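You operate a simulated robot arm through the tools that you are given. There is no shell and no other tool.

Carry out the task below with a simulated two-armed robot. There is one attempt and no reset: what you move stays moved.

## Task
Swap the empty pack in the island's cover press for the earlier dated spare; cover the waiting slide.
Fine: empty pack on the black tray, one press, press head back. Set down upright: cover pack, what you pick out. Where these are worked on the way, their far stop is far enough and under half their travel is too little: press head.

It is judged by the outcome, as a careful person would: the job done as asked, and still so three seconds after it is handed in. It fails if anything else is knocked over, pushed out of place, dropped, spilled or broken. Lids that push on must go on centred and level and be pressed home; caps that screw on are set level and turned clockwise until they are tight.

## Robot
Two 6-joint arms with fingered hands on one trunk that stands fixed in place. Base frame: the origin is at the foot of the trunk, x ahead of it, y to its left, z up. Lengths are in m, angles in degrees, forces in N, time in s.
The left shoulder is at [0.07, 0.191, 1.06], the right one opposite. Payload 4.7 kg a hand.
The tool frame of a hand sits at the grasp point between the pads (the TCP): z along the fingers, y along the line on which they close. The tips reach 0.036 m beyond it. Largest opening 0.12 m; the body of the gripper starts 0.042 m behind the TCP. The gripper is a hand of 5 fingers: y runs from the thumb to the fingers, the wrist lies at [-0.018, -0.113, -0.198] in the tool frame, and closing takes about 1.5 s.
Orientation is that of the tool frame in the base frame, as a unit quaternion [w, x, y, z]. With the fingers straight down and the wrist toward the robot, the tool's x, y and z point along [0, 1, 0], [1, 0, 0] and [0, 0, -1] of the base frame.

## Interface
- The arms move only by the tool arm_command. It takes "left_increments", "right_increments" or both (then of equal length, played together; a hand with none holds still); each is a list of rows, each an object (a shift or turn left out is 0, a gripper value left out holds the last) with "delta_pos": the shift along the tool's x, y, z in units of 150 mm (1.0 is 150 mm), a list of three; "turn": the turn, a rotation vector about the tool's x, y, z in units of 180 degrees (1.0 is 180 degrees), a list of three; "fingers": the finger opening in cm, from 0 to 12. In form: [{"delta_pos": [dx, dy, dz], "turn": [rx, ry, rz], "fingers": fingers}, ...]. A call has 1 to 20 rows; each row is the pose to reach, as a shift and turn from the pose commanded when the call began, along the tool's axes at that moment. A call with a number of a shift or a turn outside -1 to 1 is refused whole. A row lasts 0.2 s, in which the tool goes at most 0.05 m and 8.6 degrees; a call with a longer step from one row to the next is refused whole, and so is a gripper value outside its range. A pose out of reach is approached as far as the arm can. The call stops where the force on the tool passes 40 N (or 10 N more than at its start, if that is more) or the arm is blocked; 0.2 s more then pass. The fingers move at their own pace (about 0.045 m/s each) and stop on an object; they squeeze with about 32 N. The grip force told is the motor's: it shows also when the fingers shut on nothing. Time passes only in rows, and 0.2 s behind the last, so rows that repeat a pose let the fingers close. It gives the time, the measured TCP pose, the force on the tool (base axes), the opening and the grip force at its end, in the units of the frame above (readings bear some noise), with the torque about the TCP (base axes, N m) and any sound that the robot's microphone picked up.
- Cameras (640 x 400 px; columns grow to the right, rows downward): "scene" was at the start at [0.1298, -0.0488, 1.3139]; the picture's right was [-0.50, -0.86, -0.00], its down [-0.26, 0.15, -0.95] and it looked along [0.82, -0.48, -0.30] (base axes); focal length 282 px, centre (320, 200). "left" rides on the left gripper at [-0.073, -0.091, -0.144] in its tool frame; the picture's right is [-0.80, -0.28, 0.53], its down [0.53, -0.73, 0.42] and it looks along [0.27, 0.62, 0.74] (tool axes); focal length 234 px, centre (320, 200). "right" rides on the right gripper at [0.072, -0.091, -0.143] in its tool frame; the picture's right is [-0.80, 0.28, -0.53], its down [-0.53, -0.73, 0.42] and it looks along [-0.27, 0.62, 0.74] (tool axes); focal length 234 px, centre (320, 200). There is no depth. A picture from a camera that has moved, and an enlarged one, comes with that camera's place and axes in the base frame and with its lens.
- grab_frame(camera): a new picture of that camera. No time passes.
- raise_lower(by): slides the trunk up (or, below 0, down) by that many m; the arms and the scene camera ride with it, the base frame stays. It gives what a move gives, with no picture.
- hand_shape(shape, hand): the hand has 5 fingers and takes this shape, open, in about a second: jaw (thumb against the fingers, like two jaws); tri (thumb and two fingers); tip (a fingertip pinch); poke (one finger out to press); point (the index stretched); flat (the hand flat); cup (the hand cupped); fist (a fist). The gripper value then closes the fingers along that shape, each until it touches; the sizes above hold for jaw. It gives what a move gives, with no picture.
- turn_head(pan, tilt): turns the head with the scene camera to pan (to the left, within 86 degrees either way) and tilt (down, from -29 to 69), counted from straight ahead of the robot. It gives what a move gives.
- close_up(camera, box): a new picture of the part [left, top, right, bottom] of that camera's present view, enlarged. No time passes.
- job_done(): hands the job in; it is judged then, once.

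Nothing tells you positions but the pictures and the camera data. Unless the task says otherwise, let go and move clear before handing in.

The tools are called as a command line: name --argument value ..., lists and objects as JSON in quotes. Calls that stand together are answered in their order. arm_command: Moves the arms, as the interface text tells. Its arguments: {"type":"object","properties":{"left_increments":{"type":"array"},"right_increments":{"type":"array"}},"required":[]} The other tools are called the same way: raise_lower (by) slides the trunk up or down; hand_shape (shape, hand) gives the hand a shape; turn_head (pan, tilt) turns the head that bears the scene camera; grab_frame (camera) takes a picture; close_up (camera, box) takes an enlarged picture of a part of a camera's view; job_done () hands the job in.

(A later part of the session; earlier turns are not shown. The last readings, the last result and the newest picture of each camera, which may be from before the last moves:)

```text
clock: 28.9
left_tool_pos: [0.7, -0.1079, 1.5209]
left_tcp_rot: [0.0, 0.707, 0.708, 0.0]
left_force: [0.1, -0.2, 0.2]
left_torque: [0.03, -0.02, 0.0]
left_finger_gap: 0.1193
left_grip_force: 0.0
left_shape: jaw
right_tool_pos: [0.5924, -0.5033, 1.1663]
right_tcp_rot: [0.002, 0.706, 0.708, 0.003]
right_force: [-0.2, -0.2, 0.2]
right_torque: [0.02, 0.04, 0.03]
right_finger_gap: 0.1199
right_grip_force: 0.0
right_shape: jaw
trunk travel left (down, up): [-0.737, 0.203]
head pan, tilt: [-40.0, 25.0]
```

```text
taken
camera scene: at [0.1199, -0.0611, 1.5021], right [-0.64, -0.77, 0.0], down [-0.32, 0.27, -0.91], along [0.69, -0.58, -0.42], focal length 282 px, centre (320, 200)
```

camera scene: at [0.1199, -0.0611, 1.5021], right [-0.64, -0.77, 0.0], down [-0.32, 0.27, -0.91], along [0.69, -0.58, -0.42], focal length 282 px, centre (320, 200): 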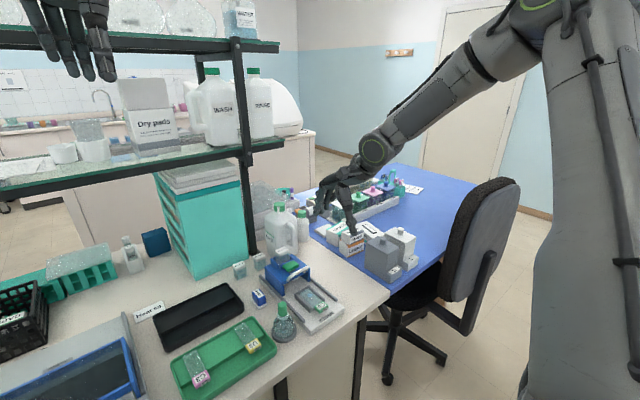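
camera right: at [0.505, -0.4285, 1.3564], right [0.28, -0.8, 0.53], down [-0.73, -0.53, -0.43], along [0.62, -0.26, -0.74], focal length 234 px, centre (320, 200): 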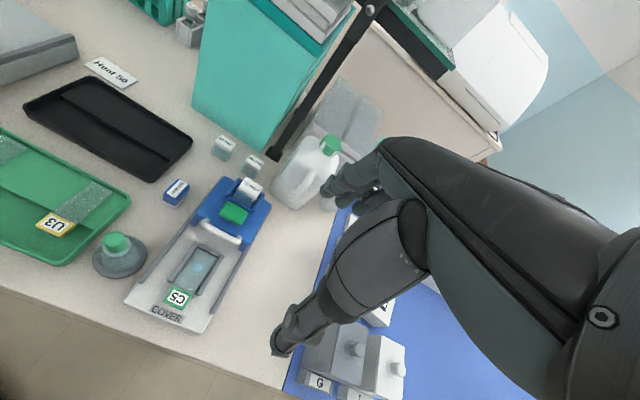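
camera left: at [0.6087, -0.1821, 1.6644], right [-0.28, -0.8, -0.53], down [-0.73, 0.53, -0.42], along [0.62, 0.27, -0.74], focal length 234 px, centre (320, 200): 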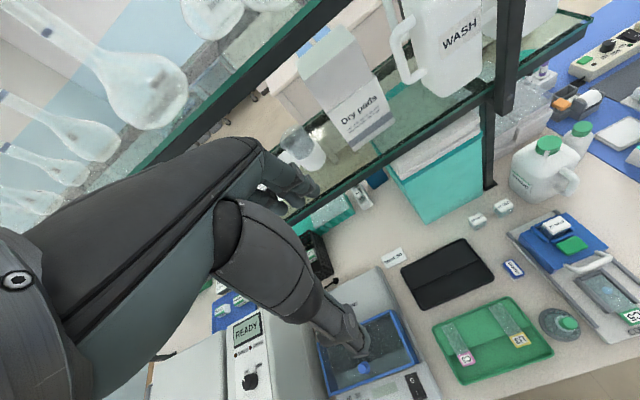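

That position is within reach. Next I'll test inward and slightly forward.

arm_command --right_increments '[{"delta_pos": [0.15, 0, 0.15]}, {"delta_pos": [0.3, 0.0, 0.3]}, {"delta_pos": [0.5, 0.1, 0.3]}, {"delta_pos": [0.55, 0.2, 0.3]}]'

arm_command --right_increments '[{"delta_pos": [0.1, -0.2, 0.2]}, {"delta_pos": [0.2, -0.4, 0.4]}, {"delta_pos": [0.3, -0.6, 0.4]}, {"delta_pos": [0.5, -0.6, 0.4]}]'

grab_frame --camera "scene"

```text
clock: 29.9
left_tool_pos: [0.6995, -0.1087, 1.5212]
left_tcp_rot: [0.0, 0.706, 0.708, 0.0]
left_force: [-0.7, -0.1, 0.0]
left_torque: [0.0, 0.01, 0.02]
left_finger_gap: 0.1197
left_grip_force: 0.1
left_shape: jaw
right_tool_pos: [0.5601, -0.4691, 1.1324]
right_tcp_rot: [0.002, 0.707, 0.708, 0.005]
right_force: [0.9, -0.3, 1.0]
right_torque: [0.0, 0.01, -0.02]
right_finger_gap: 0.1201
right_grip_force: 0.1
right_shape: jaw
right hand out of reach, approached as far as the arm can: row 1, 2, 3, 4
trunk travel left (down, up): [-0.737, 0.203]
head pan, tilt: [-40.0, 25.0]
```

```text
clock: 30.9
left_tool_pos: [0.7003, -0.1042, 1.52]
left_tcp_rot: [0.001, 0.706, 0.708, -0.001]
left_force: [0.6, 1.0, 0.3]
left_torque: [-0.04, -0.02, -0.01]
left_finger_gap: 0.1193
left_grip_force: 0.1
left_shape: jaw
right_tool_pos: [0.4694, -0.4033, 1.0766]
right_tcp_rot: [0.003, 0.707, 0.707, 0.003]
right_force: [0.4, 0.2, 0.8]
right_torque: [-0.04, -0.01, 0.0]
right_finger_gap: 0.1202
right_grip_force: 0.0
right_shape: jaw
right hand out of reach, approached as far as the arm can: row 4
trunk travel left (down, up): [-0.737, 0.203]
head pan, tilt: [-40.0, 25.0]
```

```text
taken
camera scene: at [0.1203, -0.0584, 1.5021], right [-0.64, -0.77, 0.0], down [-0.32, 0.27, -0.91], along [0.69, -0.58, -0.42], focal length 282 px, centre (320, 200)
```

scene: 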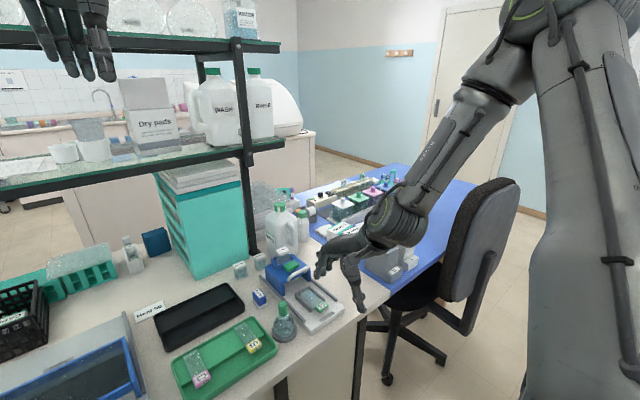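

The limit follows a roughly constant direction from the shoulder here. I'll test swinging the hand well out to the side and farther forward, high over the blue desk, before coming back in at a larger radius.

arm_command --right_increments '[{"delta_pos": [-0.2, 0, -0.2]}, {"delta_pos": [-0.4, 0.1, -0.4]}, {"delta_pos": [-0.6, 0.3, -0.6]}, {"delta_pos": [-0.8, 0.5, -0.8]}, {"delta_pos": [-0.9, 0.75, -0.9]}, {"delta_pos": [-1.0, 1.0, -0.9]}]'

arm_command --right_increments '[{"delta_pos": [-0.15, 0.2, 0]}, {"delta_pos": [-0.3, 0.4, 0.0]}, {"delta_pos": [-0.4, 0.6, 0]}, {"delta_pos": [-0.5, 0.8, 0]}, {"delta_pos": [-0.5, 1.0, 0]}]'

grab_frame --camera "scene"

```text
refused: row 3 steps farther than a row can; nothing moved
```

```text
clock: 32.0
left_tool_pos: [0.6992, -0.107, 1.5204]
left_tcp_rot: [-0.001, 0.707, 0.708, 0.0]
left_force: [-0.4, -0.9, 0.1]
left_torque: [-0.02, -0.04, 0.02]
left_finger_gap: 0.12
left_grip_force: 0.2
left_shape: jaw
right_tool_pos: [0.5757, -0.5082, 1.0942]
right_tcp_rot: [0.001, 0.707, 0.707, 0.003]
right_force: [0.3, 0.0, 1.0]
right_torque: [-0.04, 0.0, 0.02]
right_finger_gap: 0.12
right_grip_force: 0.1
right_shape: jaw
right hand out of reach, approached as far as the arm can: row 2, 3, 4, 5
trunk travel left (down, up): [-0.737, 0.203]
head pan, tilt: [-40.0, 25.0]
```

```text
taken
camera scene: at [0.1198, -0.0606, 1.5021], right [-0.64, -0.77, 0.0], down [-0.32, 0.27, -0.91], along [0.69, -0.58, -0.42], focal length 282 px, centre (320, 200)
```

scene: 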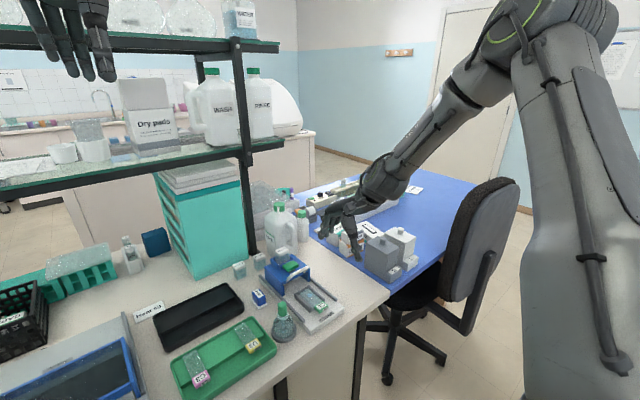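

That first call was refused while the second ran. The hand stayed clear. I'll raise it and test farther out to the side.

arm_command --right_increments '[{"delta_pos": [-0.05, 0, -0.25]}, {"delta_pos": [-0.1, 0, -0.5]}, {"delta_pos": [-0.2, 0, -0.75]}, {"delta_pos": [-0.35, 0.0, -0.95]}, {"delta_pos": [-0.6, 0.1, -1.0]}, {"delta_pos": [-0.85, 0.25, -1.0]}, {"delta_pos": [-1.0, 0.5, -1.0]}, {"delta_pos": [-1.0, 0.8, -1.0]}, {"delta_pos": [-1.0, 1.0, -1.0]}]'

grab_frame --camera "scene"

```text
clock: 34.0
left_tool_pos: [0.7011, -0.1081, 1.5204]
left_tcp_rot: [0.0, 0.706, 0.708, 0.0]
left_force: [0.2, 0.2, 0.5]
left_torque: [0.03, 0.01, 0.01]
left_finger_gap: 0.1197
left_grip_force: 0.0
left_shape: jaw
right_tool_pos: [0.6195, -0.6345, 1.2522]
right_tcp_rot: [0.003, 0.707, 0.707, 0.003]
right_force: [0.2, -0.2, -0.4]
right_torque: [0.03, 0.04, 0.0]
right_finger_gap: 0.1201
right_grip_force: 0.0
right_shape: jaw
right hand out of reach, approached as far as the arm can: row 1, 7, 8, 9
trunk travel left (down, up): [-0.737, 0.203]
head pan, tilt: [-40.0, 25.0]
```

```text
taken
camera scene: at [0.1207, -0.0609, 1.502], right [-0.64, -0.77, 0.0], down [-0.32, 0.27, -0.91], along [0.69, -0.58, -0.42], focal length 282 px, centre (320, 200)
```

scene: 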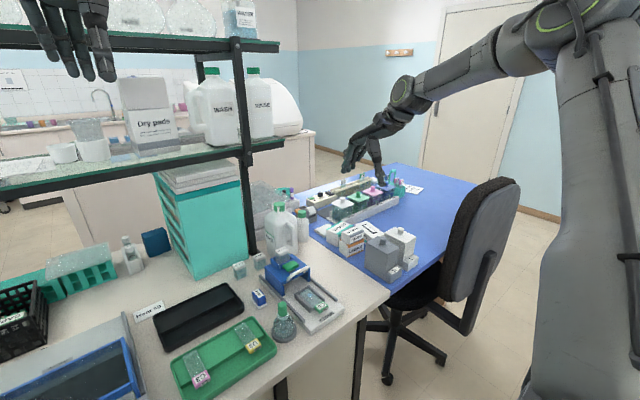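

I now think the right arm is in an "arm raised sideways over the top" pose, with the shoulder's sideways joint near its limit. Lowering the arm out at the robot's side, where the space is clear, should bring it into the natural elbow-down pose. I'll start by moving back and out.

arm_command --right_increments '[{"delta_pos": [-0.1, -0.25, 0]}, {"delta_pos": [-0.2, -0.5, 0]}, {"delta_pos": [-0.3, -0.75, 0]}, {"delta_pos": [-0.4, -1.0, 0]}]'

arm_command --right_increments '[{"delta_pos": [-0.2, -0.2, 0.05]}, {"delta_pos": [-0.4, -0.4, 0.1]}, {"delta_pos": [-0.6, -0.6, 0.15]}, {"delta_pos": [-0.8, -0.8, 0.25]}, {"delta_pos": [-1.0, -1.0, 0.33]}]'

turn_head --pan -80 --tilt 15

grab_frame --camera "scene"

```text
clock: 35.0
left_tool_pos: [0.6994, -0.1059, 1.5204]
left_tcp_rot: [0.0, 0.706, 0.708, -0.001]
left_force: [0.5, -0.3, -0.5]
left_torque: [-0.04, 0.0, -0.04]
left_finger_gap: 0.1195
left_grip_force: 0.1
left_shape: jaw
right_tool_pos: [0.5458, -0.6637, 1.2524]
right_tcp_rot: [0.003, 0.707, 0.707, 0.004]
right_force: [0.8, 0.2, -0.7]
right_torque: [-0.02, -0.02, 0.02]
right_finger_gap: 0.1199
right_grip_force: 0.0
right_shape: jaw
right hand out of reach, approached as far as the arm can: row 3, 4
trunk travel left (down, up): [-0.737, 0.203]
head pan, tilt: [-40.0, 25.0]
```

```text
clock: 36.2
left_tool_pos: [0.7, -0.1063, 1.5186]
left_tcp_rot: [0.0, 0.705, 0.709, 0.0]
left_force: [0.2, -0.6, 0.0]
left_torque: [0.05, -0.01, 0.01]
left_finger_gap: 0.1198
left_grip_force: 0.0
left_shape: jaw
right_tool_pos: [0.5136, -0.7767, 1.1476]
right_tcp_rot: [-0.001, 0.708, 0.707, 0.003]
right_force: [0.5, 0.3, 0.5]
right_torque: [-0.03, 0.03, 0.03]
right_finger_gap: 0.1195
right_grip_force: 0.1
right_shape: jaw
right hand out of reach, approached as far as the arm can: row 1, 2, 3, 4, 5
trunk travel left (down, up): [-0.737, 0.203]
head pan, tilt: [-40.0, 25.0]
```

```text
clock: 37.3
left_tool_pos: [0.6996, -0.1074, 1.52]
left_tcp_rot: [0.001, 0.707, 0.708, -0.001]
left_force: [-1.1, -0.2, 0.6]
left_torque: [-0.03, 0.01, -0.02]
left_finger_gap: 0.1197
left_grip_force: 0.2
left_shape: jaw
right_tool_pos: [0.515, -0.7755, 1.1509]
right_tcp_rot: [0.001, 0.708, 0.706, 0.0]
right_force: [0.4, 0.0, 1.2]
right_torque: [-0.03, 0.02, 0.03]
right_finger_gap: 0.1202
right_grip_force: 0.0
right_shape: jaw
trunk travel left (down, up): [-0.737, 0.203]
head pan, tilt: [-80.0, 15.0]
```

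```text
taken
camera scene: at [0.0656, -0.0928, 1.5184], right [-0.98, -0.17, 0.0], down [-0.05, 0.25, -0.97], along [0.17, -0.95, -0.26], focal length 282 px, centre (320, 200)
```

scene: 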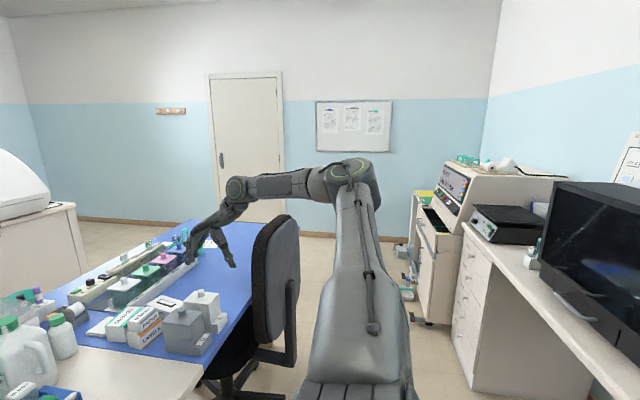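

The upper arm now points sideways, as I wanted. I'll raise the trunk the rest of the way for clearance over the desk, then lower the hand so the elbow drops below the shoulder.

raise_lower --by 0.2

arm_command --right_increments '[{"delta_pos": [0, 0, 0.2]}, {"delta_pos": [0.0, 0, 0.4]}, {"delta_pos": [0.05, -0.05, 0.6]}, {"delta_pos": [0.1, -0.1, 0.8]}, {"delta_pos": [0.1, -0.1, 1.0]}]'

grab_frame --camera "scene"

```text
clock: 39.5
left_tool_pos: [0.6984, -0.1086, 1.7203]
left_tcp_rot: [-0.001, 0.707, 0.708, 0.0]
left_force: [0.3, -0.5, -0.5]
left_torque: [0.04, -0.01, 0.0]
left_finger_gap: 0.1197
left_grip_force: 0.0
left_shape: jaw
right_tool_pos: [0.5144, -0.7779, 1.3489]
right_tcp_rot: [0.0, 0.709, 0.706, 0.002]
right_force: [0.1, 0.1, -0.2]
right_torque: [-0.02, 0.03, 0.01]
right_finger_gap: 0.12
right_grip_force: 0.0
right_shape: jaw
trunk travel left (down, up): [-0.937, 0.003]
head pan, tilt: [-80.0, 15.0]
```

```text
clock: 40.7
left_tool_pos: [0.7008, -0.1109, 1.7208]
left_tcp_rot: [-0.003, 0.707, 0.707, -0.001]
left_force: [0.0, -1.4, -0.4]
left_torque: [-0.01, 0.0, 0.01]
left_finger_gap: 0.1198
left_grip_force: 0.1
left_shape: jaw
right_tool_pos: [0.5027, -0.763, 1.1975]
right_tcp_rot: [0.0, 0.708, 0.706, 0.001]
right_force: [0.4, 0.3, -0.2]
right_torque: [0.02, -0.03, 0.0]
right_finger_gap: 0.1199
right_grip_force: 0.0
right_shape: jaw
trunk travel left (down, up): [-0.937, 0.003]
head pan, tilt: [-80.0, 15.0]
```

```text
taken
camera scene: at [0.0664, -0.0967, 1.7182], right [-0.98, -0.17, 0.0], down [-0.05, 0.26, -0.97], along [0.17, -0.95, -0.26], focal length 282 px, centre (320, 200)
```

scene: 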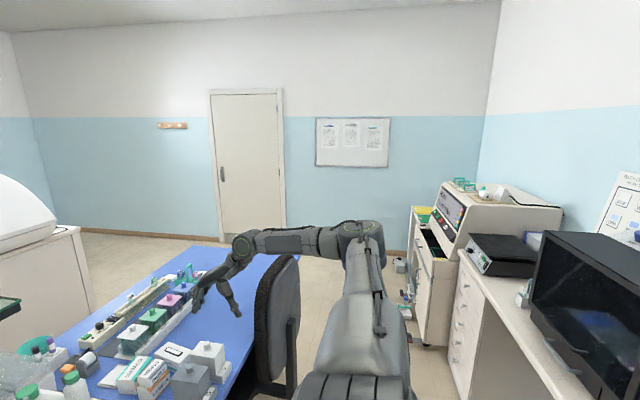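

The arm is dropping as expected. I'll continue lowering and bring the hand inward a little.

arm_command --right_increments '[{"delta_pos": [0.1, -0.05, 0.2]}, {"delta_pos": [0.2, -0.1, 0.4]}, {"delta_pos": [0.35, -0.15, 0.6]}, {"delta_pos": [0.55, -0.2, 0.7]}]'

grab_frame --camera "scene"

turn_head --pan -70 --tilt 45

grab_frame --camera "scene"

```text
clock: 41.7
left_tool_pos: [0.6987, -0.1065, 1.7209]
left_tcp_rot: [0.0, 0.706, 0.708, -0.001]
left_force: [-0.1, 0.1, -0.8]
left_torque: [0.0, -0.05, 0.01]
left_finger_gap: 0.1195
left_grip_force: 0.2
left_shape: jaw
right_tool_pos: [0.4689, -0.6753, 1.095]
right_tcp_rot: [0.0, 0.708, 0.706, 0.002]
right_force: [-0.3, 0.7, 1.0]
right_torque: [0.0, 0.0, 0.02]
right_finger_gap: 0.1201
right_grip_force: 0.0
right_shape: jaw
trunk travel left (down, up): [-0.937, 0.003]
head pan, tilt: [-80.0, 15.0]
```

```text
taken
camera scene: at [0.0645, -0.0925, 1.7185], right [-0.98, -0.17, 0.0], down [-0.04, 0.25, -0.97], along [0.17, -0.95, -0.26], focal length 282 px, centre (320, 200)
```

scene: 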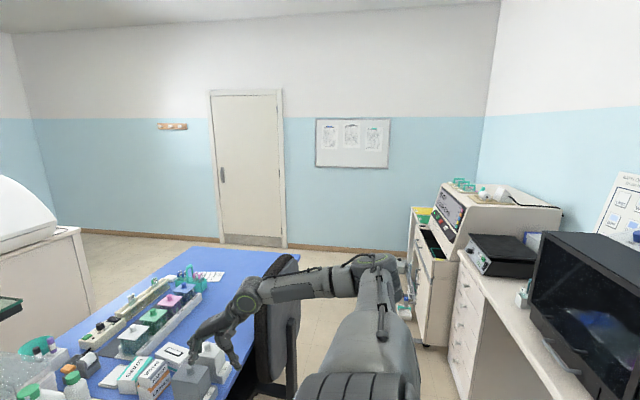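

```text
clock: 42.6
left_tool_pos: [0.6996, -0.1096, 1.7197]
left_tcp_rot: [0.0, 0.706, 0.708, 0.0]
left_force: [1.0, -0.2, 0.5]
left_torque: [-0.01, 0.0, 0.0]
left_finger_gap: 0.1198
left_grip_force: 0.0
left_shape: jaw
right_tool_pos: [0.4702, -0.6794, 1.0952]
right_tcp_rot: [-0.001, 0.708, 0.706, 0.002]
right_force: [-0.5, 0.1, -0.2]
right_torque: [0.0, 0.02, 0.01]
right_finger_gap: 0.1198
right_grip_force: 0.0
right_shape: jaw
trunk travel left (down, up): [-0.937, 0.003]
head pan, tilt: [-70.0, 45.0]
```

```text
taken
camera scene: at [0.0773, -0.0789, 1.6715], right [-0.94, -0.34, 0.0], down [-0.24, 0.66, -0.71], along [0.24, -0.66, -0.71], focal length 282 px, centre (320, 200)
```

scene: 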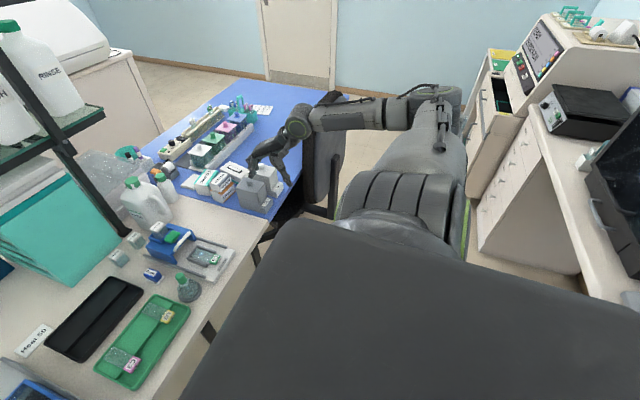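

The elbow is now below the shoulder and the motions are all reachable. I'll bring the hand inward and then forward, staying high over the bench.

arm_command --right_increments '[{"delta_pos": [0.3, 0, -0.05]}, {"delta_pos": [0.6, 0, -0.1]}, {"delta_pos": [0.9, 0, -0.15]}, {"delta_pos": [1.0, 0.0, -0.2]}]'

arm_command --right_increments '[{"delta_pos": [0.15, 0.2, 0]}, {"delta_pos": [0.3, 0.45, 0]}, {"delta_pos": [0.45, 0.7, 0]}, {"delta_pos": [0.55, 1.0, 0]}]'

turn_head --pan -35 --tilt 40

grab_frame --camera "scene"

```text
clock: 43.6
left_tool_pos: [0.6994, -0.1081, 1.7198]
left_tcp_rot: [-0.001, 0.706, 0.708, 0.0]
left_force: [-0.8, 0.7, 0.5]
left_torque: [0.01, 0.0, 0.0]
left_finger_gap: 0.1197
left_grip_force: 0.0
left_shape: jaw
right_tool_pos: [0.4701, -0.5296, 1.1252]
right_tcp_rot: [0.0, 0.709, 0.705, 0.001]
right_force: [-0.1, -0.2, -0.3]
right_torque: [0.01, -0.01, 0.02]
right_finger_gap: 0.1198
right_grip_force: 0.0
right_shape: jaw
trunk travel left (down, up): [-0.937, 0.003]
head pan, tilt: [-70.0, 45.0]
```

```text
clock: 44.6
left_tool_pos: [0.7023, -0.1069, 1.7192]
left_tcp_rot: [0.001, 0.708, 0.707, -0.001]
left_force: [-0.1, 1.1, -0.3]
left_torque: [-0.01, 0.04, -0.03]
left_finger_gap: 0.1197
left_grip_force: 0.0
left_shape: jaw
right_tool_pos: [0.6229, -0.4468, 1.1251]
right_tcp_rot: [-0.001, 0.709, 0.705, 0.002]
right_force: [-0.1, 0.1, -1.1]
right_torque: [0.01, -0.02, 0.01]
right_finger_gap: 0.12
right_grip_force: 0.0
right_shape: jaw
trunk travel left (down, up): [-0.937, 0.003]
head pan, tilt: [-70.0, 45.0]
```

```text
clock: 45.6
left_tool_pos: [0.6994, -0.1094, 1.7211]
left_tcp_rot: [0.0, 0.707, 0.708, 0.0]
left_force: [0.8, 0.1, 0.1]
left_torque: [0.02, -0.03, -0.02]
left_finger_gap: 0.12
left_grip_force: 0.1
left_shape: jaw
right_tool_pos: [0.6197, -0.4478, 1.1268]
right_tcp_rot: [-0.001, 0.708, 0.706, 0.002]
right_force: [0.2, 1.3, -0.4]
right_torque: [0.01, -0.02, 0.02]
right_finger_gap: 0.1199
right_grip_force: 0.1
right_shape: jaw
trunk travel left (down, up): [-0.937, 0.003]
head pan, tilt: [-35.0, 40.0]
```

```text
taken
camera scene: at [0.1181, -0.051, 1.6788], right [-0.57, -0.82, 0.0], down [-0.53, 0.37, -0.77], along [0.63, -0.44, -0.64], focal length 282 px, centre (320, 200)
```

scene: 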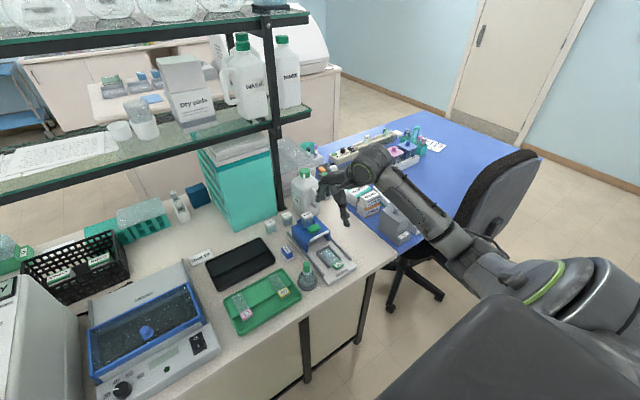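

The right arm now reaches over the press in a natural pose. I'll take close-ups from the higher head camera and the right wrist camera to refine positions.

grab_frame --camera "right"

close_up --camera "right" --box '[140, 60, 340, 185]'

close_up --camera "scene" --box '[260, 190, 370, 300]'

close_up --camera "scene" --box '[190, 210, 310, 340]'

```text
taken
camera right: at [0.531, -0.3756, 1.2692], right [0.27, -0.81, 0.52], down [-0.73, -0.53, -0.43], along [0.62, -0.27, -0.74], focal length 234 px, centre (320, 200)
```

right: 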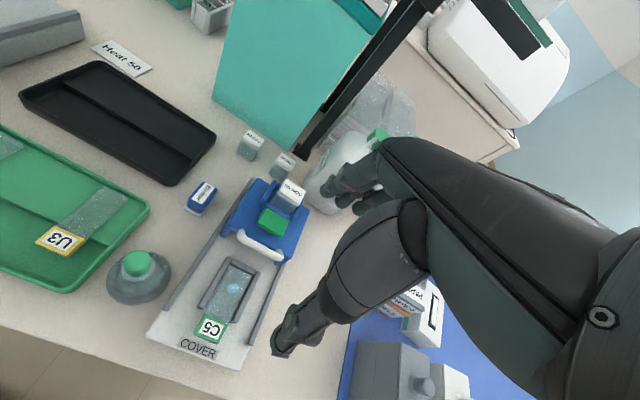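

```text
3.20 times, centred on (240, 122) of right
camera zoom: at [0.531, -0.3756, 1.2692], right [0.27, -0.81, 0.52], down [-0.73, -0.53, -0.43], along [0.62, -0.27, -0.74], focal length 749 px, centre (576, 448)
```

zoom: 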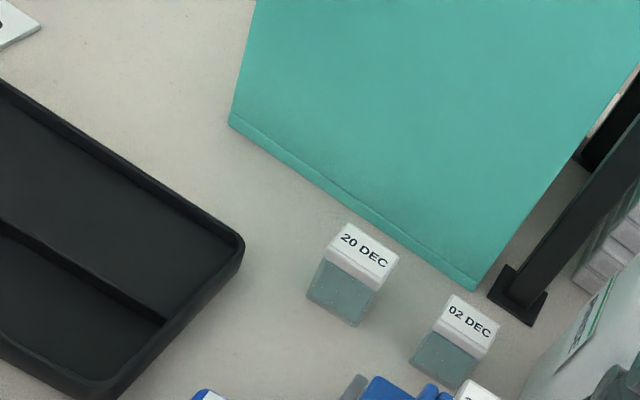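

```text
3.64 times, centred on (315, 245) of scene
camera zoom: at [0.1181, -0.051, 1.6788], right [-0.57, -0.82, 0.0], down [-0.53, 0.37, -0.77], along [0.63, -0.44, -0.64], focal length 1024 px, centre (338, 36)
```

zoom: 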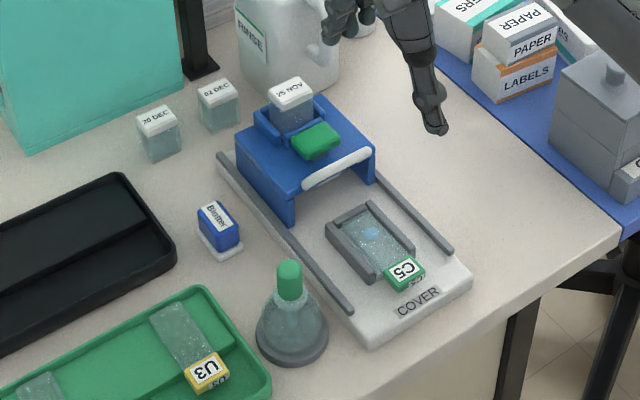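

```text
3.08 times, centred on (250, 275) of scene
camera zoom: at [0.1181, -0.051, 1.6788], right [-0.57, -0.82, 0.0], down [-0.53, 0.37, -0.77], along [0.63, -0.44, -0.64], focal length 867 px, centre (535, -31)
```

zoom: 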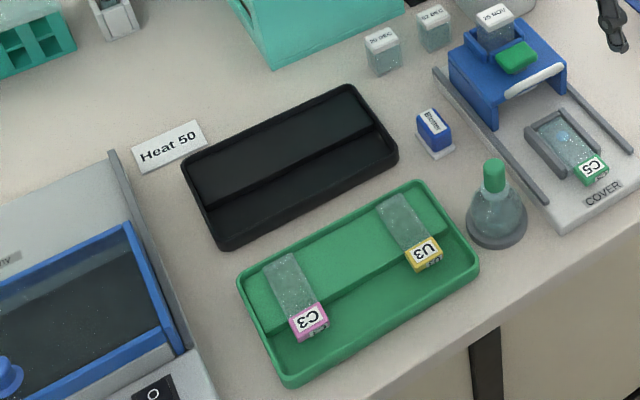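

The refined estimates agree: the old pack's top is at about (0.735, -0.428, 1.00) and 02 DEC is at about (0.853, -0.407, 0.927). I'll move the open hand above the press pack, high enough to stay clear, and check the alignment.

arm_command --right_increments '[{"delta_pos": [0.04, 0.25, 0]}, {"delta_pos": [0.08, 0.5, 0]}, {"delta_pos": [0.123, 0.767, 0.1]}, {"delta_pos": [0.123, 0.767, 0.2]}, {"delta_pos": [0.123, 0.767, 0.2]}]'

grab_frame --camera "right"

close_up --camera "scene" --box '[250, 160, 390, 280]'

```text
clock: 46.9
left_tool_pos: [0.6995, -0.1084, 1.7211]
left_tcp_rot: [-0.001, 0.707, 0.708, -0.001]
left_force: [-0.7, 0.3, -0.2]
left_torque: [0.0, -0.01, 0.03]
left_finger_gap: 0.1196
left_grip_force: 0.1
left_shape: jaw
right_tool_pos: [0.7371, -0.4279, 1.0951]
right_tcp_rot: [0.0, 0.708, 0.706, 0.001]
right_force: [0.4, -0.5, -0.2]
right_torque: [0.04, -0.01, -0.03]
right_finger_gap: 0.12
right_grip_force: 0.1
right_shape: jaw
trunk travel left (down, up): [-0.937, 0.003]
head pan, tilt: [-35.0, 40.0]
```

```text
taken
camera right: at [0.6479, -0.3564, 1.2374], right [0.28, -0.81, 0.52], down [-0.73, -0.53, -0.43], along [0.62, -0.27, -0.74], focal length 234 px, centre (320, 200)
```

right: 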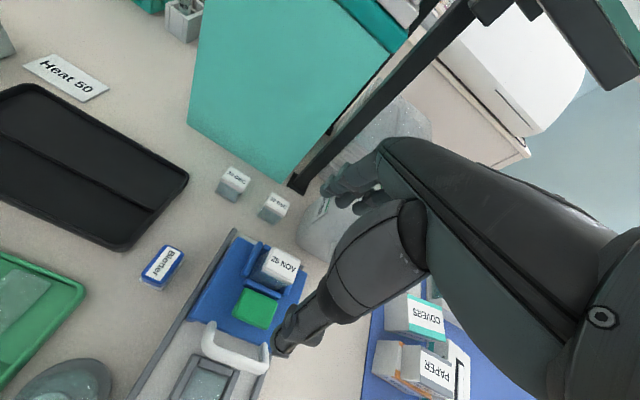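

```text
3.33 times, centred on (320, 220) of scene
camera zoom: at [0.1183, -0.0508, 1.6788], right [-0.57, -0.82, 0.0], down [-0.53, 0.37, -0.77], along [0.63, -0.44, -0.64], focal length 939 px, centre (320, 133)
```

zoom: 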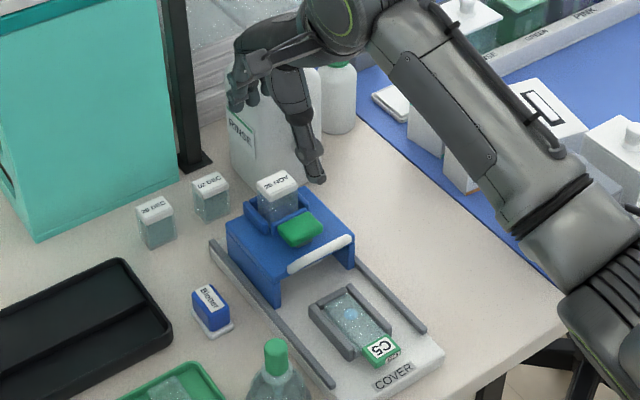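

The hand lines up close to the pack. I'll zoom in on the wrist view to measure the pack, walls and green key more precisely.

close_up --camera "right" --box '[200, 220, 320, 350]'

close_up --camera "scene" --box '[295, 190, 365, 250]'

```text
3.08 times, centred on (260, 285) of right
camera zoom: at [0.6479, -0.3564, 1.2374], right [0.28, -0.81, 0.52], down [-0.73, -0.53, -0.43], along [0.62, -0.27, -0.74], focal length 720 px, centre (505, -62)
```

zoom: 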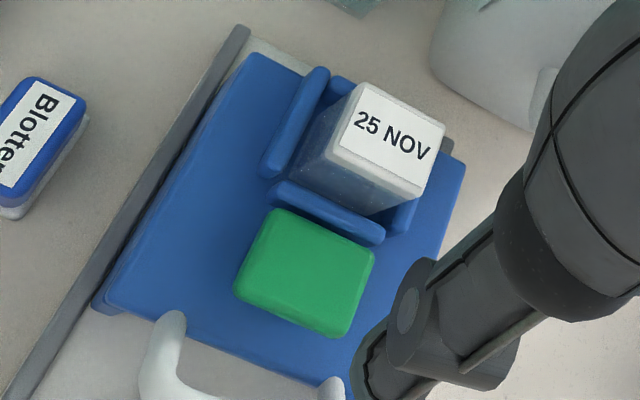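

```text
6.67 times, centred on (330, 220) of scene
camera zoom: at [0.1183, -0.0508, 1.6788], right [-0.57, -0.82, 0.0], down [-0.53, 0.37, -0.77], along [0.63, -0.44, -0.64], focal length 1878 px, centre (253, 67)
```

zoom: 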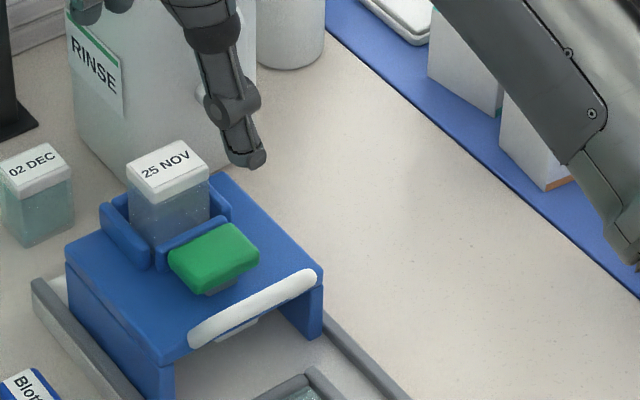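

The green key's top is at z≈0.971 and the pack's top is near z≈0.99–1.00. I'll measure the spare more precisely from this pose too.

close_up --camera "right" --box '[200, 150, 320, 230]'

close_up --camera "scene" --box '[265, 195, 325, 245]'

```text
5.00 times, centred on (260, 190) of right
camera zoom: at [0.6479, -0.3564, 1.2374], right [0.28, -0.81, 0.52], down [-0.73, -0.53, -0.43], along [0.62, -0.27, -0.74], focal length 1171 px, centre (620, 250)
```

zoom: 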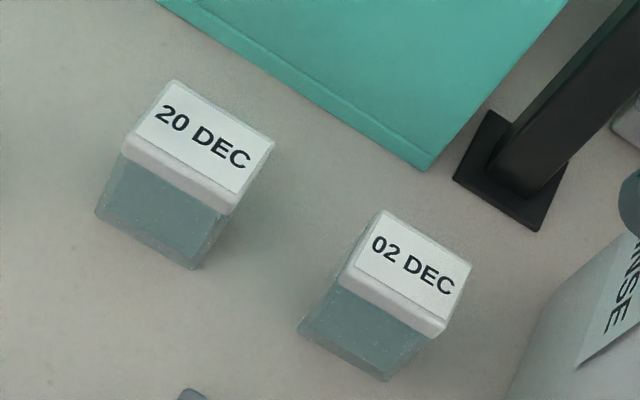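

```text
8.00 times, centred on (295, 220) of scene
camera zoom: at [0.1183, -0.0508, 1.6788], right [-0.57, -0.82, 0.0], down [-0.53, 0.37, -0.77], along [0.63, -0.44, -0.64], focal length 2253 px, centre (520, 40)
```

zoom: 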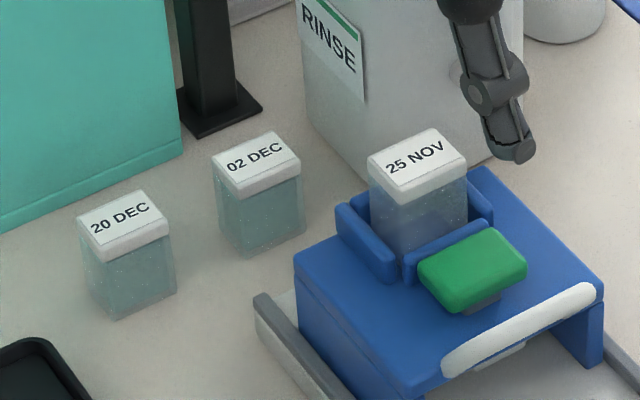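

The pack sits on the head's top (z≈0.948) between walls that reach z≈0.967, so about 24 mm of it is exposed, and the key's top is z≈0.971. I'll pre-close the fingers to 5.5 cm up here, then check where the fingertips are.

arm_command --right_increments '[{"delta_pos": [-0.013, 0.04, 0], "fingers": 5.5}, {"delta_pos": [-0.013, 0.04, 0], "fingers": 5.5}, {"delta_pos": [-0.013, 0.04, 0], "fingers": 5.5}, {"delta_pos": [-0.013, 0.04, 0], "fingers": 5.5}, {"delta_pos": [-0.013, 0.04, 0], "fingers": 5.5}, {"delta_pos": [-0.013, 0.04, 0], "fingers": 5.5}]'

close_up --camera "right" --box '[200, 170, 400, 350]'

close_up --camera "scene" --box '[295, 160, 375, 240]'

```text
clock: 48.2
left_tool_pos: [0.6999, -0.1077, 1.7203]
left_tcp_rot: [0.0, 0.707, 0.708, 0.0]
left_force: [0.4, 0.4, -0.2]
left_torque: [0.03, -0.01, -0.04]
left_finger_gap: 0.1195
left_grip_force: 0.0
left_shape: jaw
right_tool_pos: [0.7446, -0.4299, 1.0948]
right_tcp_rot: [0.0, 0.709, 0.705, 0.001]
right_force: [0.4, -0.7, 0.3]
right_torque: [-0.01, 0.05, -0.02]
right_finger_gap: 0.0555
right_grip_force: 0.0
right_shape: jaw
trunk travel left (down, up): [-0.937, 0.003]
head pan, tilt: [-35.0, 40.0]
```

```text
2.22 times, centred on (300, 260) of right
camera zoom: at [0.6543, -0.3587, 1.2379], right [0.28, -0.81, 0.52], down [-0.73, -0.53, -0.43], along [0.62, -0.27, -0.74], focal length 520 px, centre (364, 67)
```

zoom: 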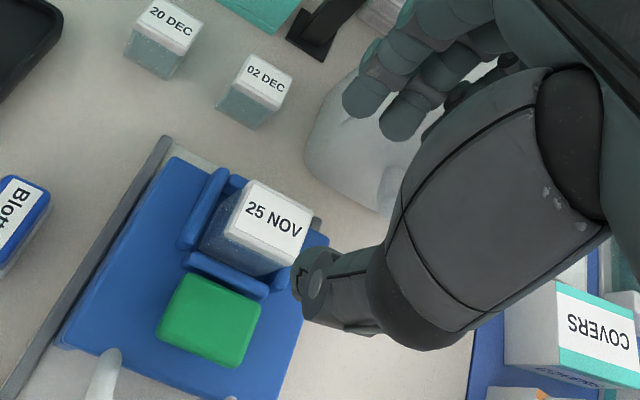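

```text
5.00 times, centred on (335, 200) of scene
camera zoom: at [0.1189, -0.0506, 1.6787], right [-0.57, -0.82, 0.0], down [-0.53, 0.37, -0.77], along [0.63, -0.44, -0.64], focal length 1408 px, centre (245, 200)
```

zoom: 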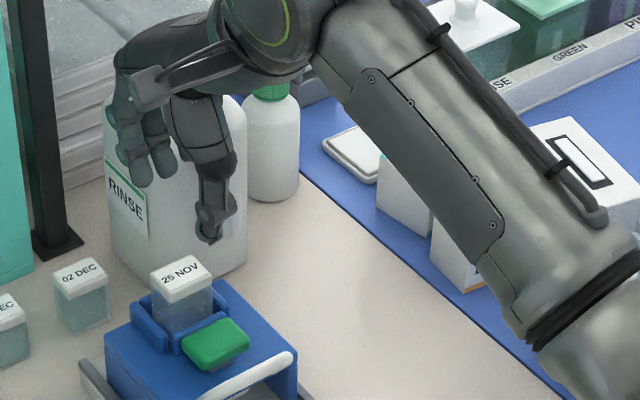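

The thumb tip is about 37 mm below the TCP, as specified. I need to know how wide the four fingers spread, because the jug stands close to the spare, so I'll zoom in on the hand.

close_up --camera "scene" --box '[305, 160, 350, 215]'

close_up --camera "right" --box '[280, 140, 420, 260]'

grab_frame --camera "left"

```text
7.27 times, centred on (328, 188) of scene
camera zoom: at [0.1189, -0.0506, 1.6787], right [-0.57, -0.82, 0.0], down [-0.53, 0.37, -0.77], along [0.63, -0.44, -0.64], focal length 2048 px, centre (266, 291)
```

zoom: 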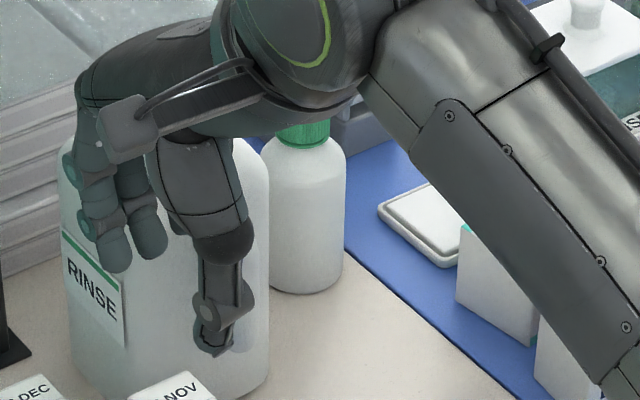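

```text
3.33 times, centred on (350, 200) of right
camera zoom: at [0.6543, -0.3587, 1.2379], right [0.28, -0.81, 0.52], down [-0.73, -0.53, -0.43], along [0.62, -0.27, -0.74], focal length 781 px, centre (220, 200)
```

zoom: 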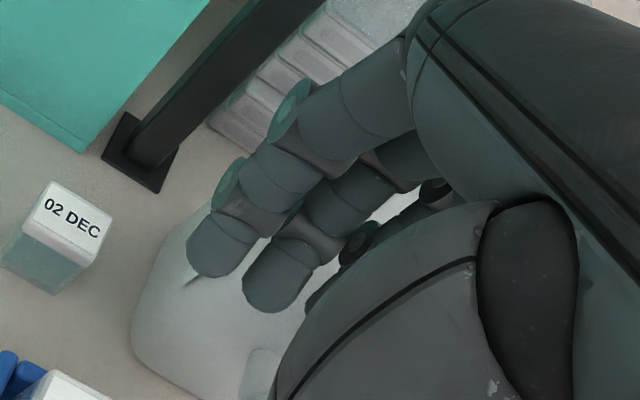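

```text
taken
camera left: at [0.6088, -0.182, 1.8644], right [-0.28, -0.8, -0.53], down [-0.73, 0.53, -0.42], along [0.62, 0.27, -0.74], focal length 234 px, centre (320, 200)
```

left: 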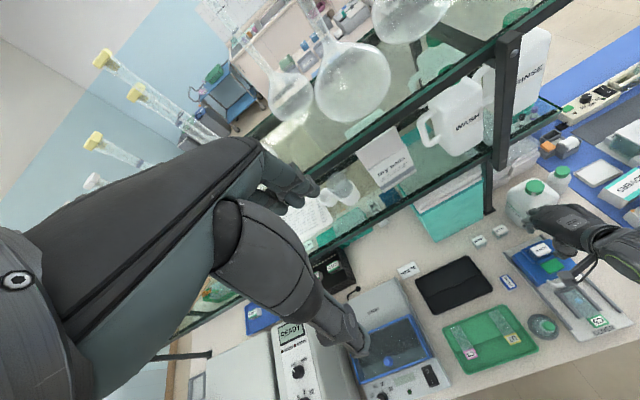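

The left wrist camera now looks down on the press and the right hand. I'll zoom in there to measure how far the fingers bulge outward.

close_up --camera "left" --box '[460, 170, 640, 300]'

close_up --camera "left" --box '[450, 170, 570, 260]'

```text
3.08 times, centred on (550, 235) of left
camera zoom: at [0.6088, -0.182, 1.8644], right [-0.28, -0.8, -0.53], down [-0.73, 0.53, -0.42], along [0.62, 0.27, -0.74], focal length 720 px, centre (-388, 92)
```

zoom: 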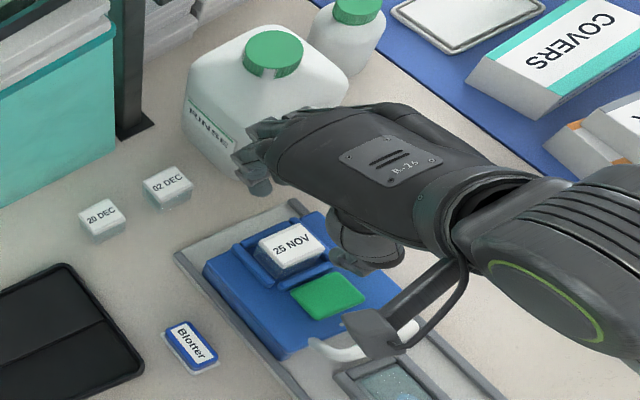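

```text
4.44 times, centred on (510, 215) of left
camera zoom: at [0.6088, -0.182, 1.8644], right [-0.28, -0.8, -0.53], down [-0.73, 0.53, -0.42], along [0.62, 0.27, -0.74], focal length 1041 px, centre (-524, 133)
```

zoom: 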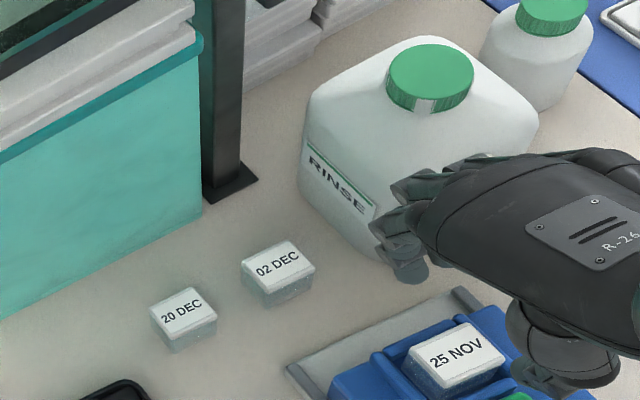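

The fingers bulge about 7 cm outward, and in the jaw shape the ring and little fingers reach toward the jug. The "tri" shape (thumb and two fingers) may be slimmer, so I'll change shape here in free air and look.

hand_shape --shape "tri" --hand "right"

close_up --camera "left" --box '[450, 170, 600, 270]'

close_up --camera "scene" --box '[295, 150, 375, 230]'

close_up --camera "right" --box '[220, 120, 420, 360]'

```text
clock: 49.1
left_tool_pos: [0.7002, -0.1092, 1.7199]
left_tcp_rot: [0.0, 0.707, 0.707, 0.0]
left_force: [0.9, -0.1, -0.3]
left_torque: [0.0, -0.02, -0.03]
left_finger_gap: 0.1196
left_grip_force: 0.0
left_shape: jaw
right_tool_pos: [0.7432, -0.4308, 1.094]
right_tcp_rot: [0.0, 0.708, 0.706, 0.002]
right_force: [0.1, -0.9, -0.2]
right_torque: [-0.02, 0.02, 0.0]
right_finger_gap: 0.12
right_grip_force: 0.0
right_shape: tri
trunk travel left (down, up): [-0.937, 0.003]
head pan, tilt: [-35.0, 40.0]
```

```text
4.00 times, centred on (525, 220) of left
camera zoom: at [0.6089, -0.1822, 1.8643], right [-0.28, -0.8, -0.53], down [-0.73, 0.53, -0.42], along [0.62, 0.27, -0.74], focal length 937 px, centre (-500, 120)
```

zoom: 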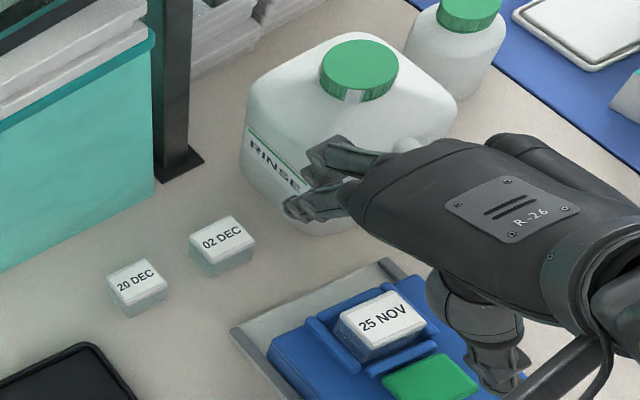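

```text
5.00 times, centred on (335, 190) of scene
camera zoom: at [0.119, -0.0507, 1.6787], right [-0.57, -0.82, 0.0], down [-0.53, 0.37, -0.77], along [0.63, -0.44, -0.64], focal length 1408 px, centre (245, 250)
```

zoom: 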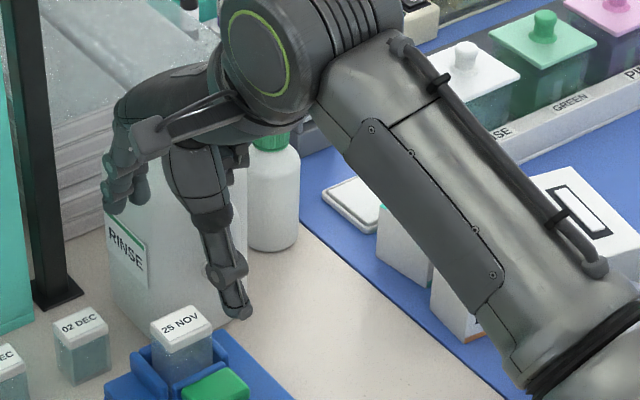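

```text
1.67 times, centred on (320, 240) of right
camera zoom: at [0.6543, -0.3587, 1.2377], right [0.28, -0.81, 0.52], down [-0.73, -0.53, -0.43], along [0.62, -0.27, -0.74], focal length 390 px, centre (320, 133)
```

zoom: 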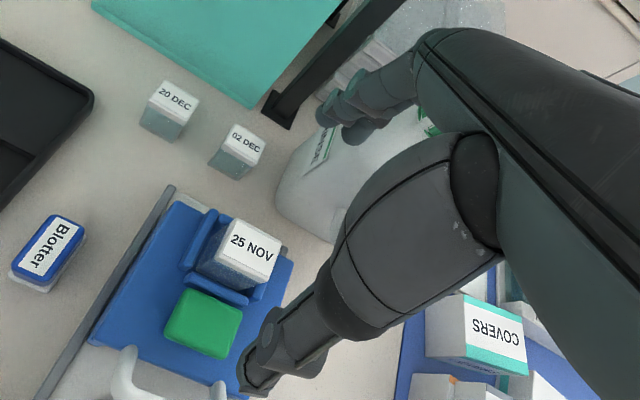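

In tri only the thumb, index and middle finger extend. I'll close to 4.5 cm and look again.

arm_command --right_increments '[{"fingers": 4.5}, {"fingers": 4.5}, {"fingers": 4.5}, {"fingers": 4.5}, {"fingers": 4.5}, {"fingers": 4.5}]'

close_up --camera "left" --box '[480, 180, 600, 260]'

close_up --camera "scene" --box '[300, 155, 360, 225]'

close_up --camera "right" --box '[240, 140, 400, 340]'

```text
clock: 50.5
left_tool_pos: [0.6992, -0.1081, 1.7202]
left_tcp_rot: [0.0, 0.707, 0.708, 0.0]
left_force: [-0.7, -0.3, -0.3]
left_torque: [0.01, 0.02, 0.0]
left_finger_gap: 0.1197
left_grip_force: 0.0
left_shape: jaw
right_tool_pos: [0.7443, -0.4302, 1.0945]
right_tcp_rot: [0.0, 0.708, 0.706, 0.002]
right_force: [-0.1, -0.1, -0.5]
right_torque: [0.01, 0.01, -0.01]
right_finger_gap: 0.0454
right_grip_force: 0.1
right_shape: tri
trunk travel left (down, up): [-0.937, 0.003]
head pan, tilt: [-35.0, 40.0]
```

```text
5.00 times, centred on (540, 220) of left
camera zoom: at [0.6089, -0.1821, 1.8643], right [-0.28, -0.8, -0.53], down [-0.73, 0.53, -0.42], along [0.62, 0.27, -0.74], focal length 1171 px, centre (-780, 100)
```

zoom: 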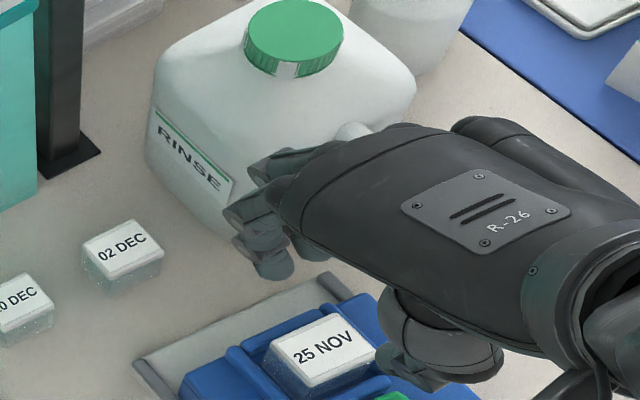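

```text
5.71 times, centred on (330, 190) of scene
camera zoom: at [0.119, -0.0507, 1.6787], right [-0.57, -0.82, 0.0], down [-0.53, 0.37, -0.77], along [0.63, -0.44, -0.64], focal length 1609 px, centre (263, 257)
```

zoom: 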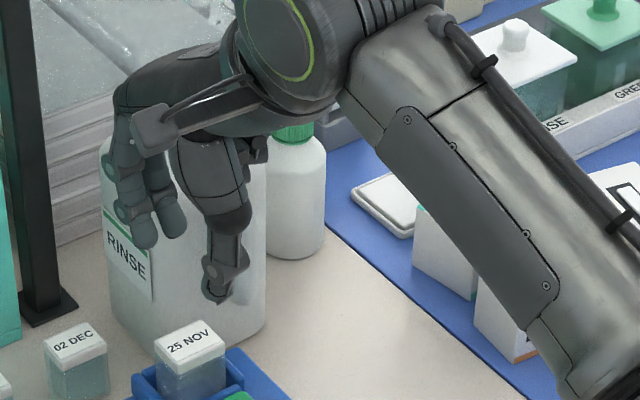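

```text
2.00 times, centred on (320, 240) of right
camera zoom: at [0.6543, -0.3587, 1.2378], right [0.28, -0.81, 0.52], down [-0.73, -0.53, -0.43], along [0.62, -0.27, -0.74], focal length 468 px, centre (320, 120)
```

zoom: 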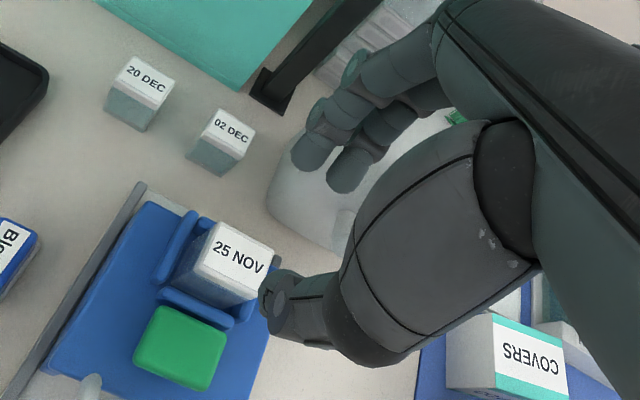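

The tri grip is slim enough. I'll roll the hand 18° so the palm leans away from the jug, and raise it 15 cm so I can lower the trunk by 15 cm, which brings the spare comfortably within reach.

arm_command --right_increments '[{"delta_pos": [0, 0, -0.25], "turn": [0, -0.035, 0]}, {"delta_pos": [0, 0, -0.5], "turn": [0, -0.07, 0]}, {"delta_pos": [0, 0, -0.75], "turn": [0, -0.1, 0]}, {"delta_pos": [0, 0, -1.0], "turn": [0, -0.1, 0]}, {"delta_pos": [0, 0, -1.0], "turn": [0, -0.1, 0]}]'

raise_lower --by -0.15

close_up --camera "scene" --box '[260, 120, 400, 240]'

close_up --camera "right" --box '[200, 140, 400, 340]'

close_up --camera "left" --box '[480, 160, 640, 280]'

```text
clock: 51.8
left_tool_pos: [0.6999, -0.1078, 1.7196]
left_tcp_rot: [0.0, 0.706, 0.708, 0.0]
left_force: [0.3, 0.2, 0.8]
left_torque: [0.05, 0.02, 0.02]
left_finger_gap: 0.1198
left_grip_force: 0.1
left_shape: jaw
right_tool_pos: [0.7414, -0.4311, 1.2462]
right_tcp_rot: [0.11, 0.7, 0.697, -0.11]
right_force: [-0.2, -0.8, -0.5]
right_torque: [0.01, -0.01, 0.05]
right_finger_gap: 0.0454
right_grip_force: 0.0
right_shape: tri
trunk travel left (down, up): [-0.937, 0.003]
head pan, tilt: [-35.0, 40.0]
```

```text
clock: 53.5
left_tool_pos: [0.6996, -0.1075, 1.5708]
left_tcp_rot: [0.0, 0.706, 0.708, 0.0]
left_force: [-0.6, -0.3, 0.4]
left_torque: [0.0, 0.01, 0.0]
left_finger_gap: 0.1196
left_grip_force: 0.0
left_shape: jaw
right_tool_pos: [0.7413, -0.4312, 1.0962]
right_tcp_rot: [0.11, 0.699, 0.698, -0.11]
right_force: [0.7, -0.3, -0.5]
right_torque: [0.01, 0.01, -0.04]
right_finger_gap: 0.0452
right_grip_force: 0.0
right_shape: tri
trunk travel left (down, up): [-0.787, 0.153]
head pan, tilt: [-35.0, 40.0]
```

```text
3.33 times, centred on (330, 180) of scene
camera zoom: at [0.1187, -0.0506, 1.5288], right [-0.57, -0.82, 0.0], down [-0.53, 0.37, -0.77], along [0.63, -0.44, -0.64], focal length 939 px, centre (287, 267)
```

zoom: 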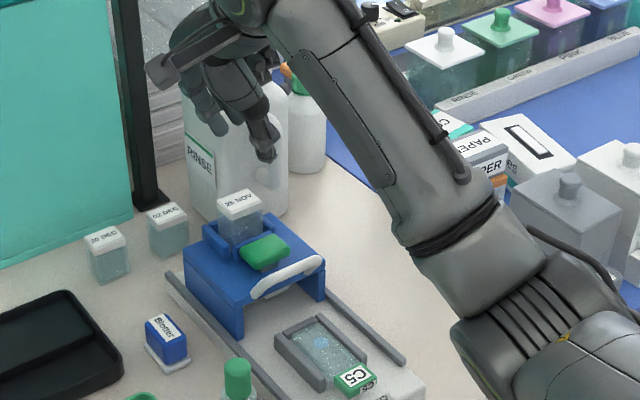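

```text
2.00 times, centred on (300, 240) of right
camera zoom: at [0.652, -0.318, 1.2099], right [0.28, -0.61, 0.75], down [-0.73, -0.63, -0.24], along [0.62, -0.48, -0.62], focal length 468 px, centre (360, 120)
```

zoom: 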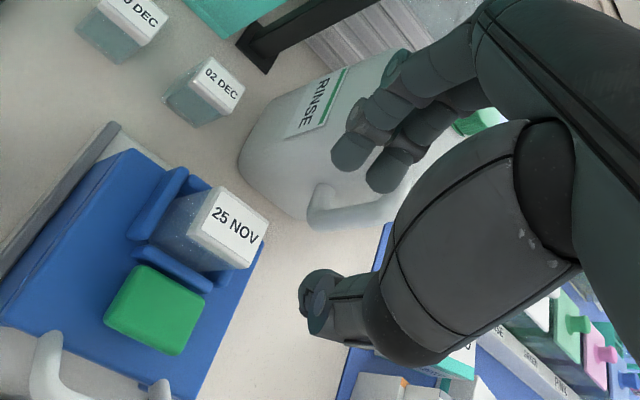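

```text
3.33 times, centred on (560, 220) of left
camera zoom: at [0.6086, -0.182, 1.7145], right [-0.28, -0.8, -0.53], down [-0.73, 0.53, -0.42], along [0.62, 0.27, -0.74], focal length 781 px, centre (-480, 133)
```

zoom: 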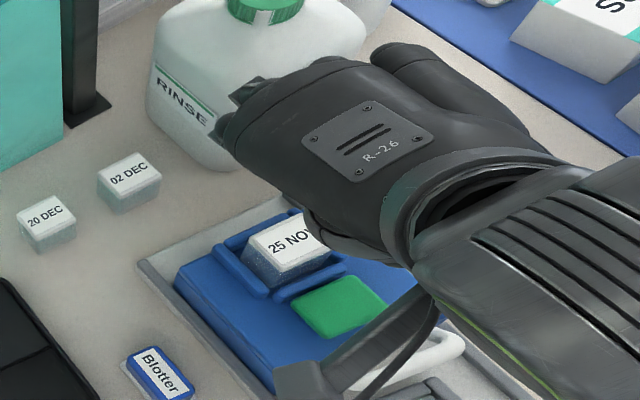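

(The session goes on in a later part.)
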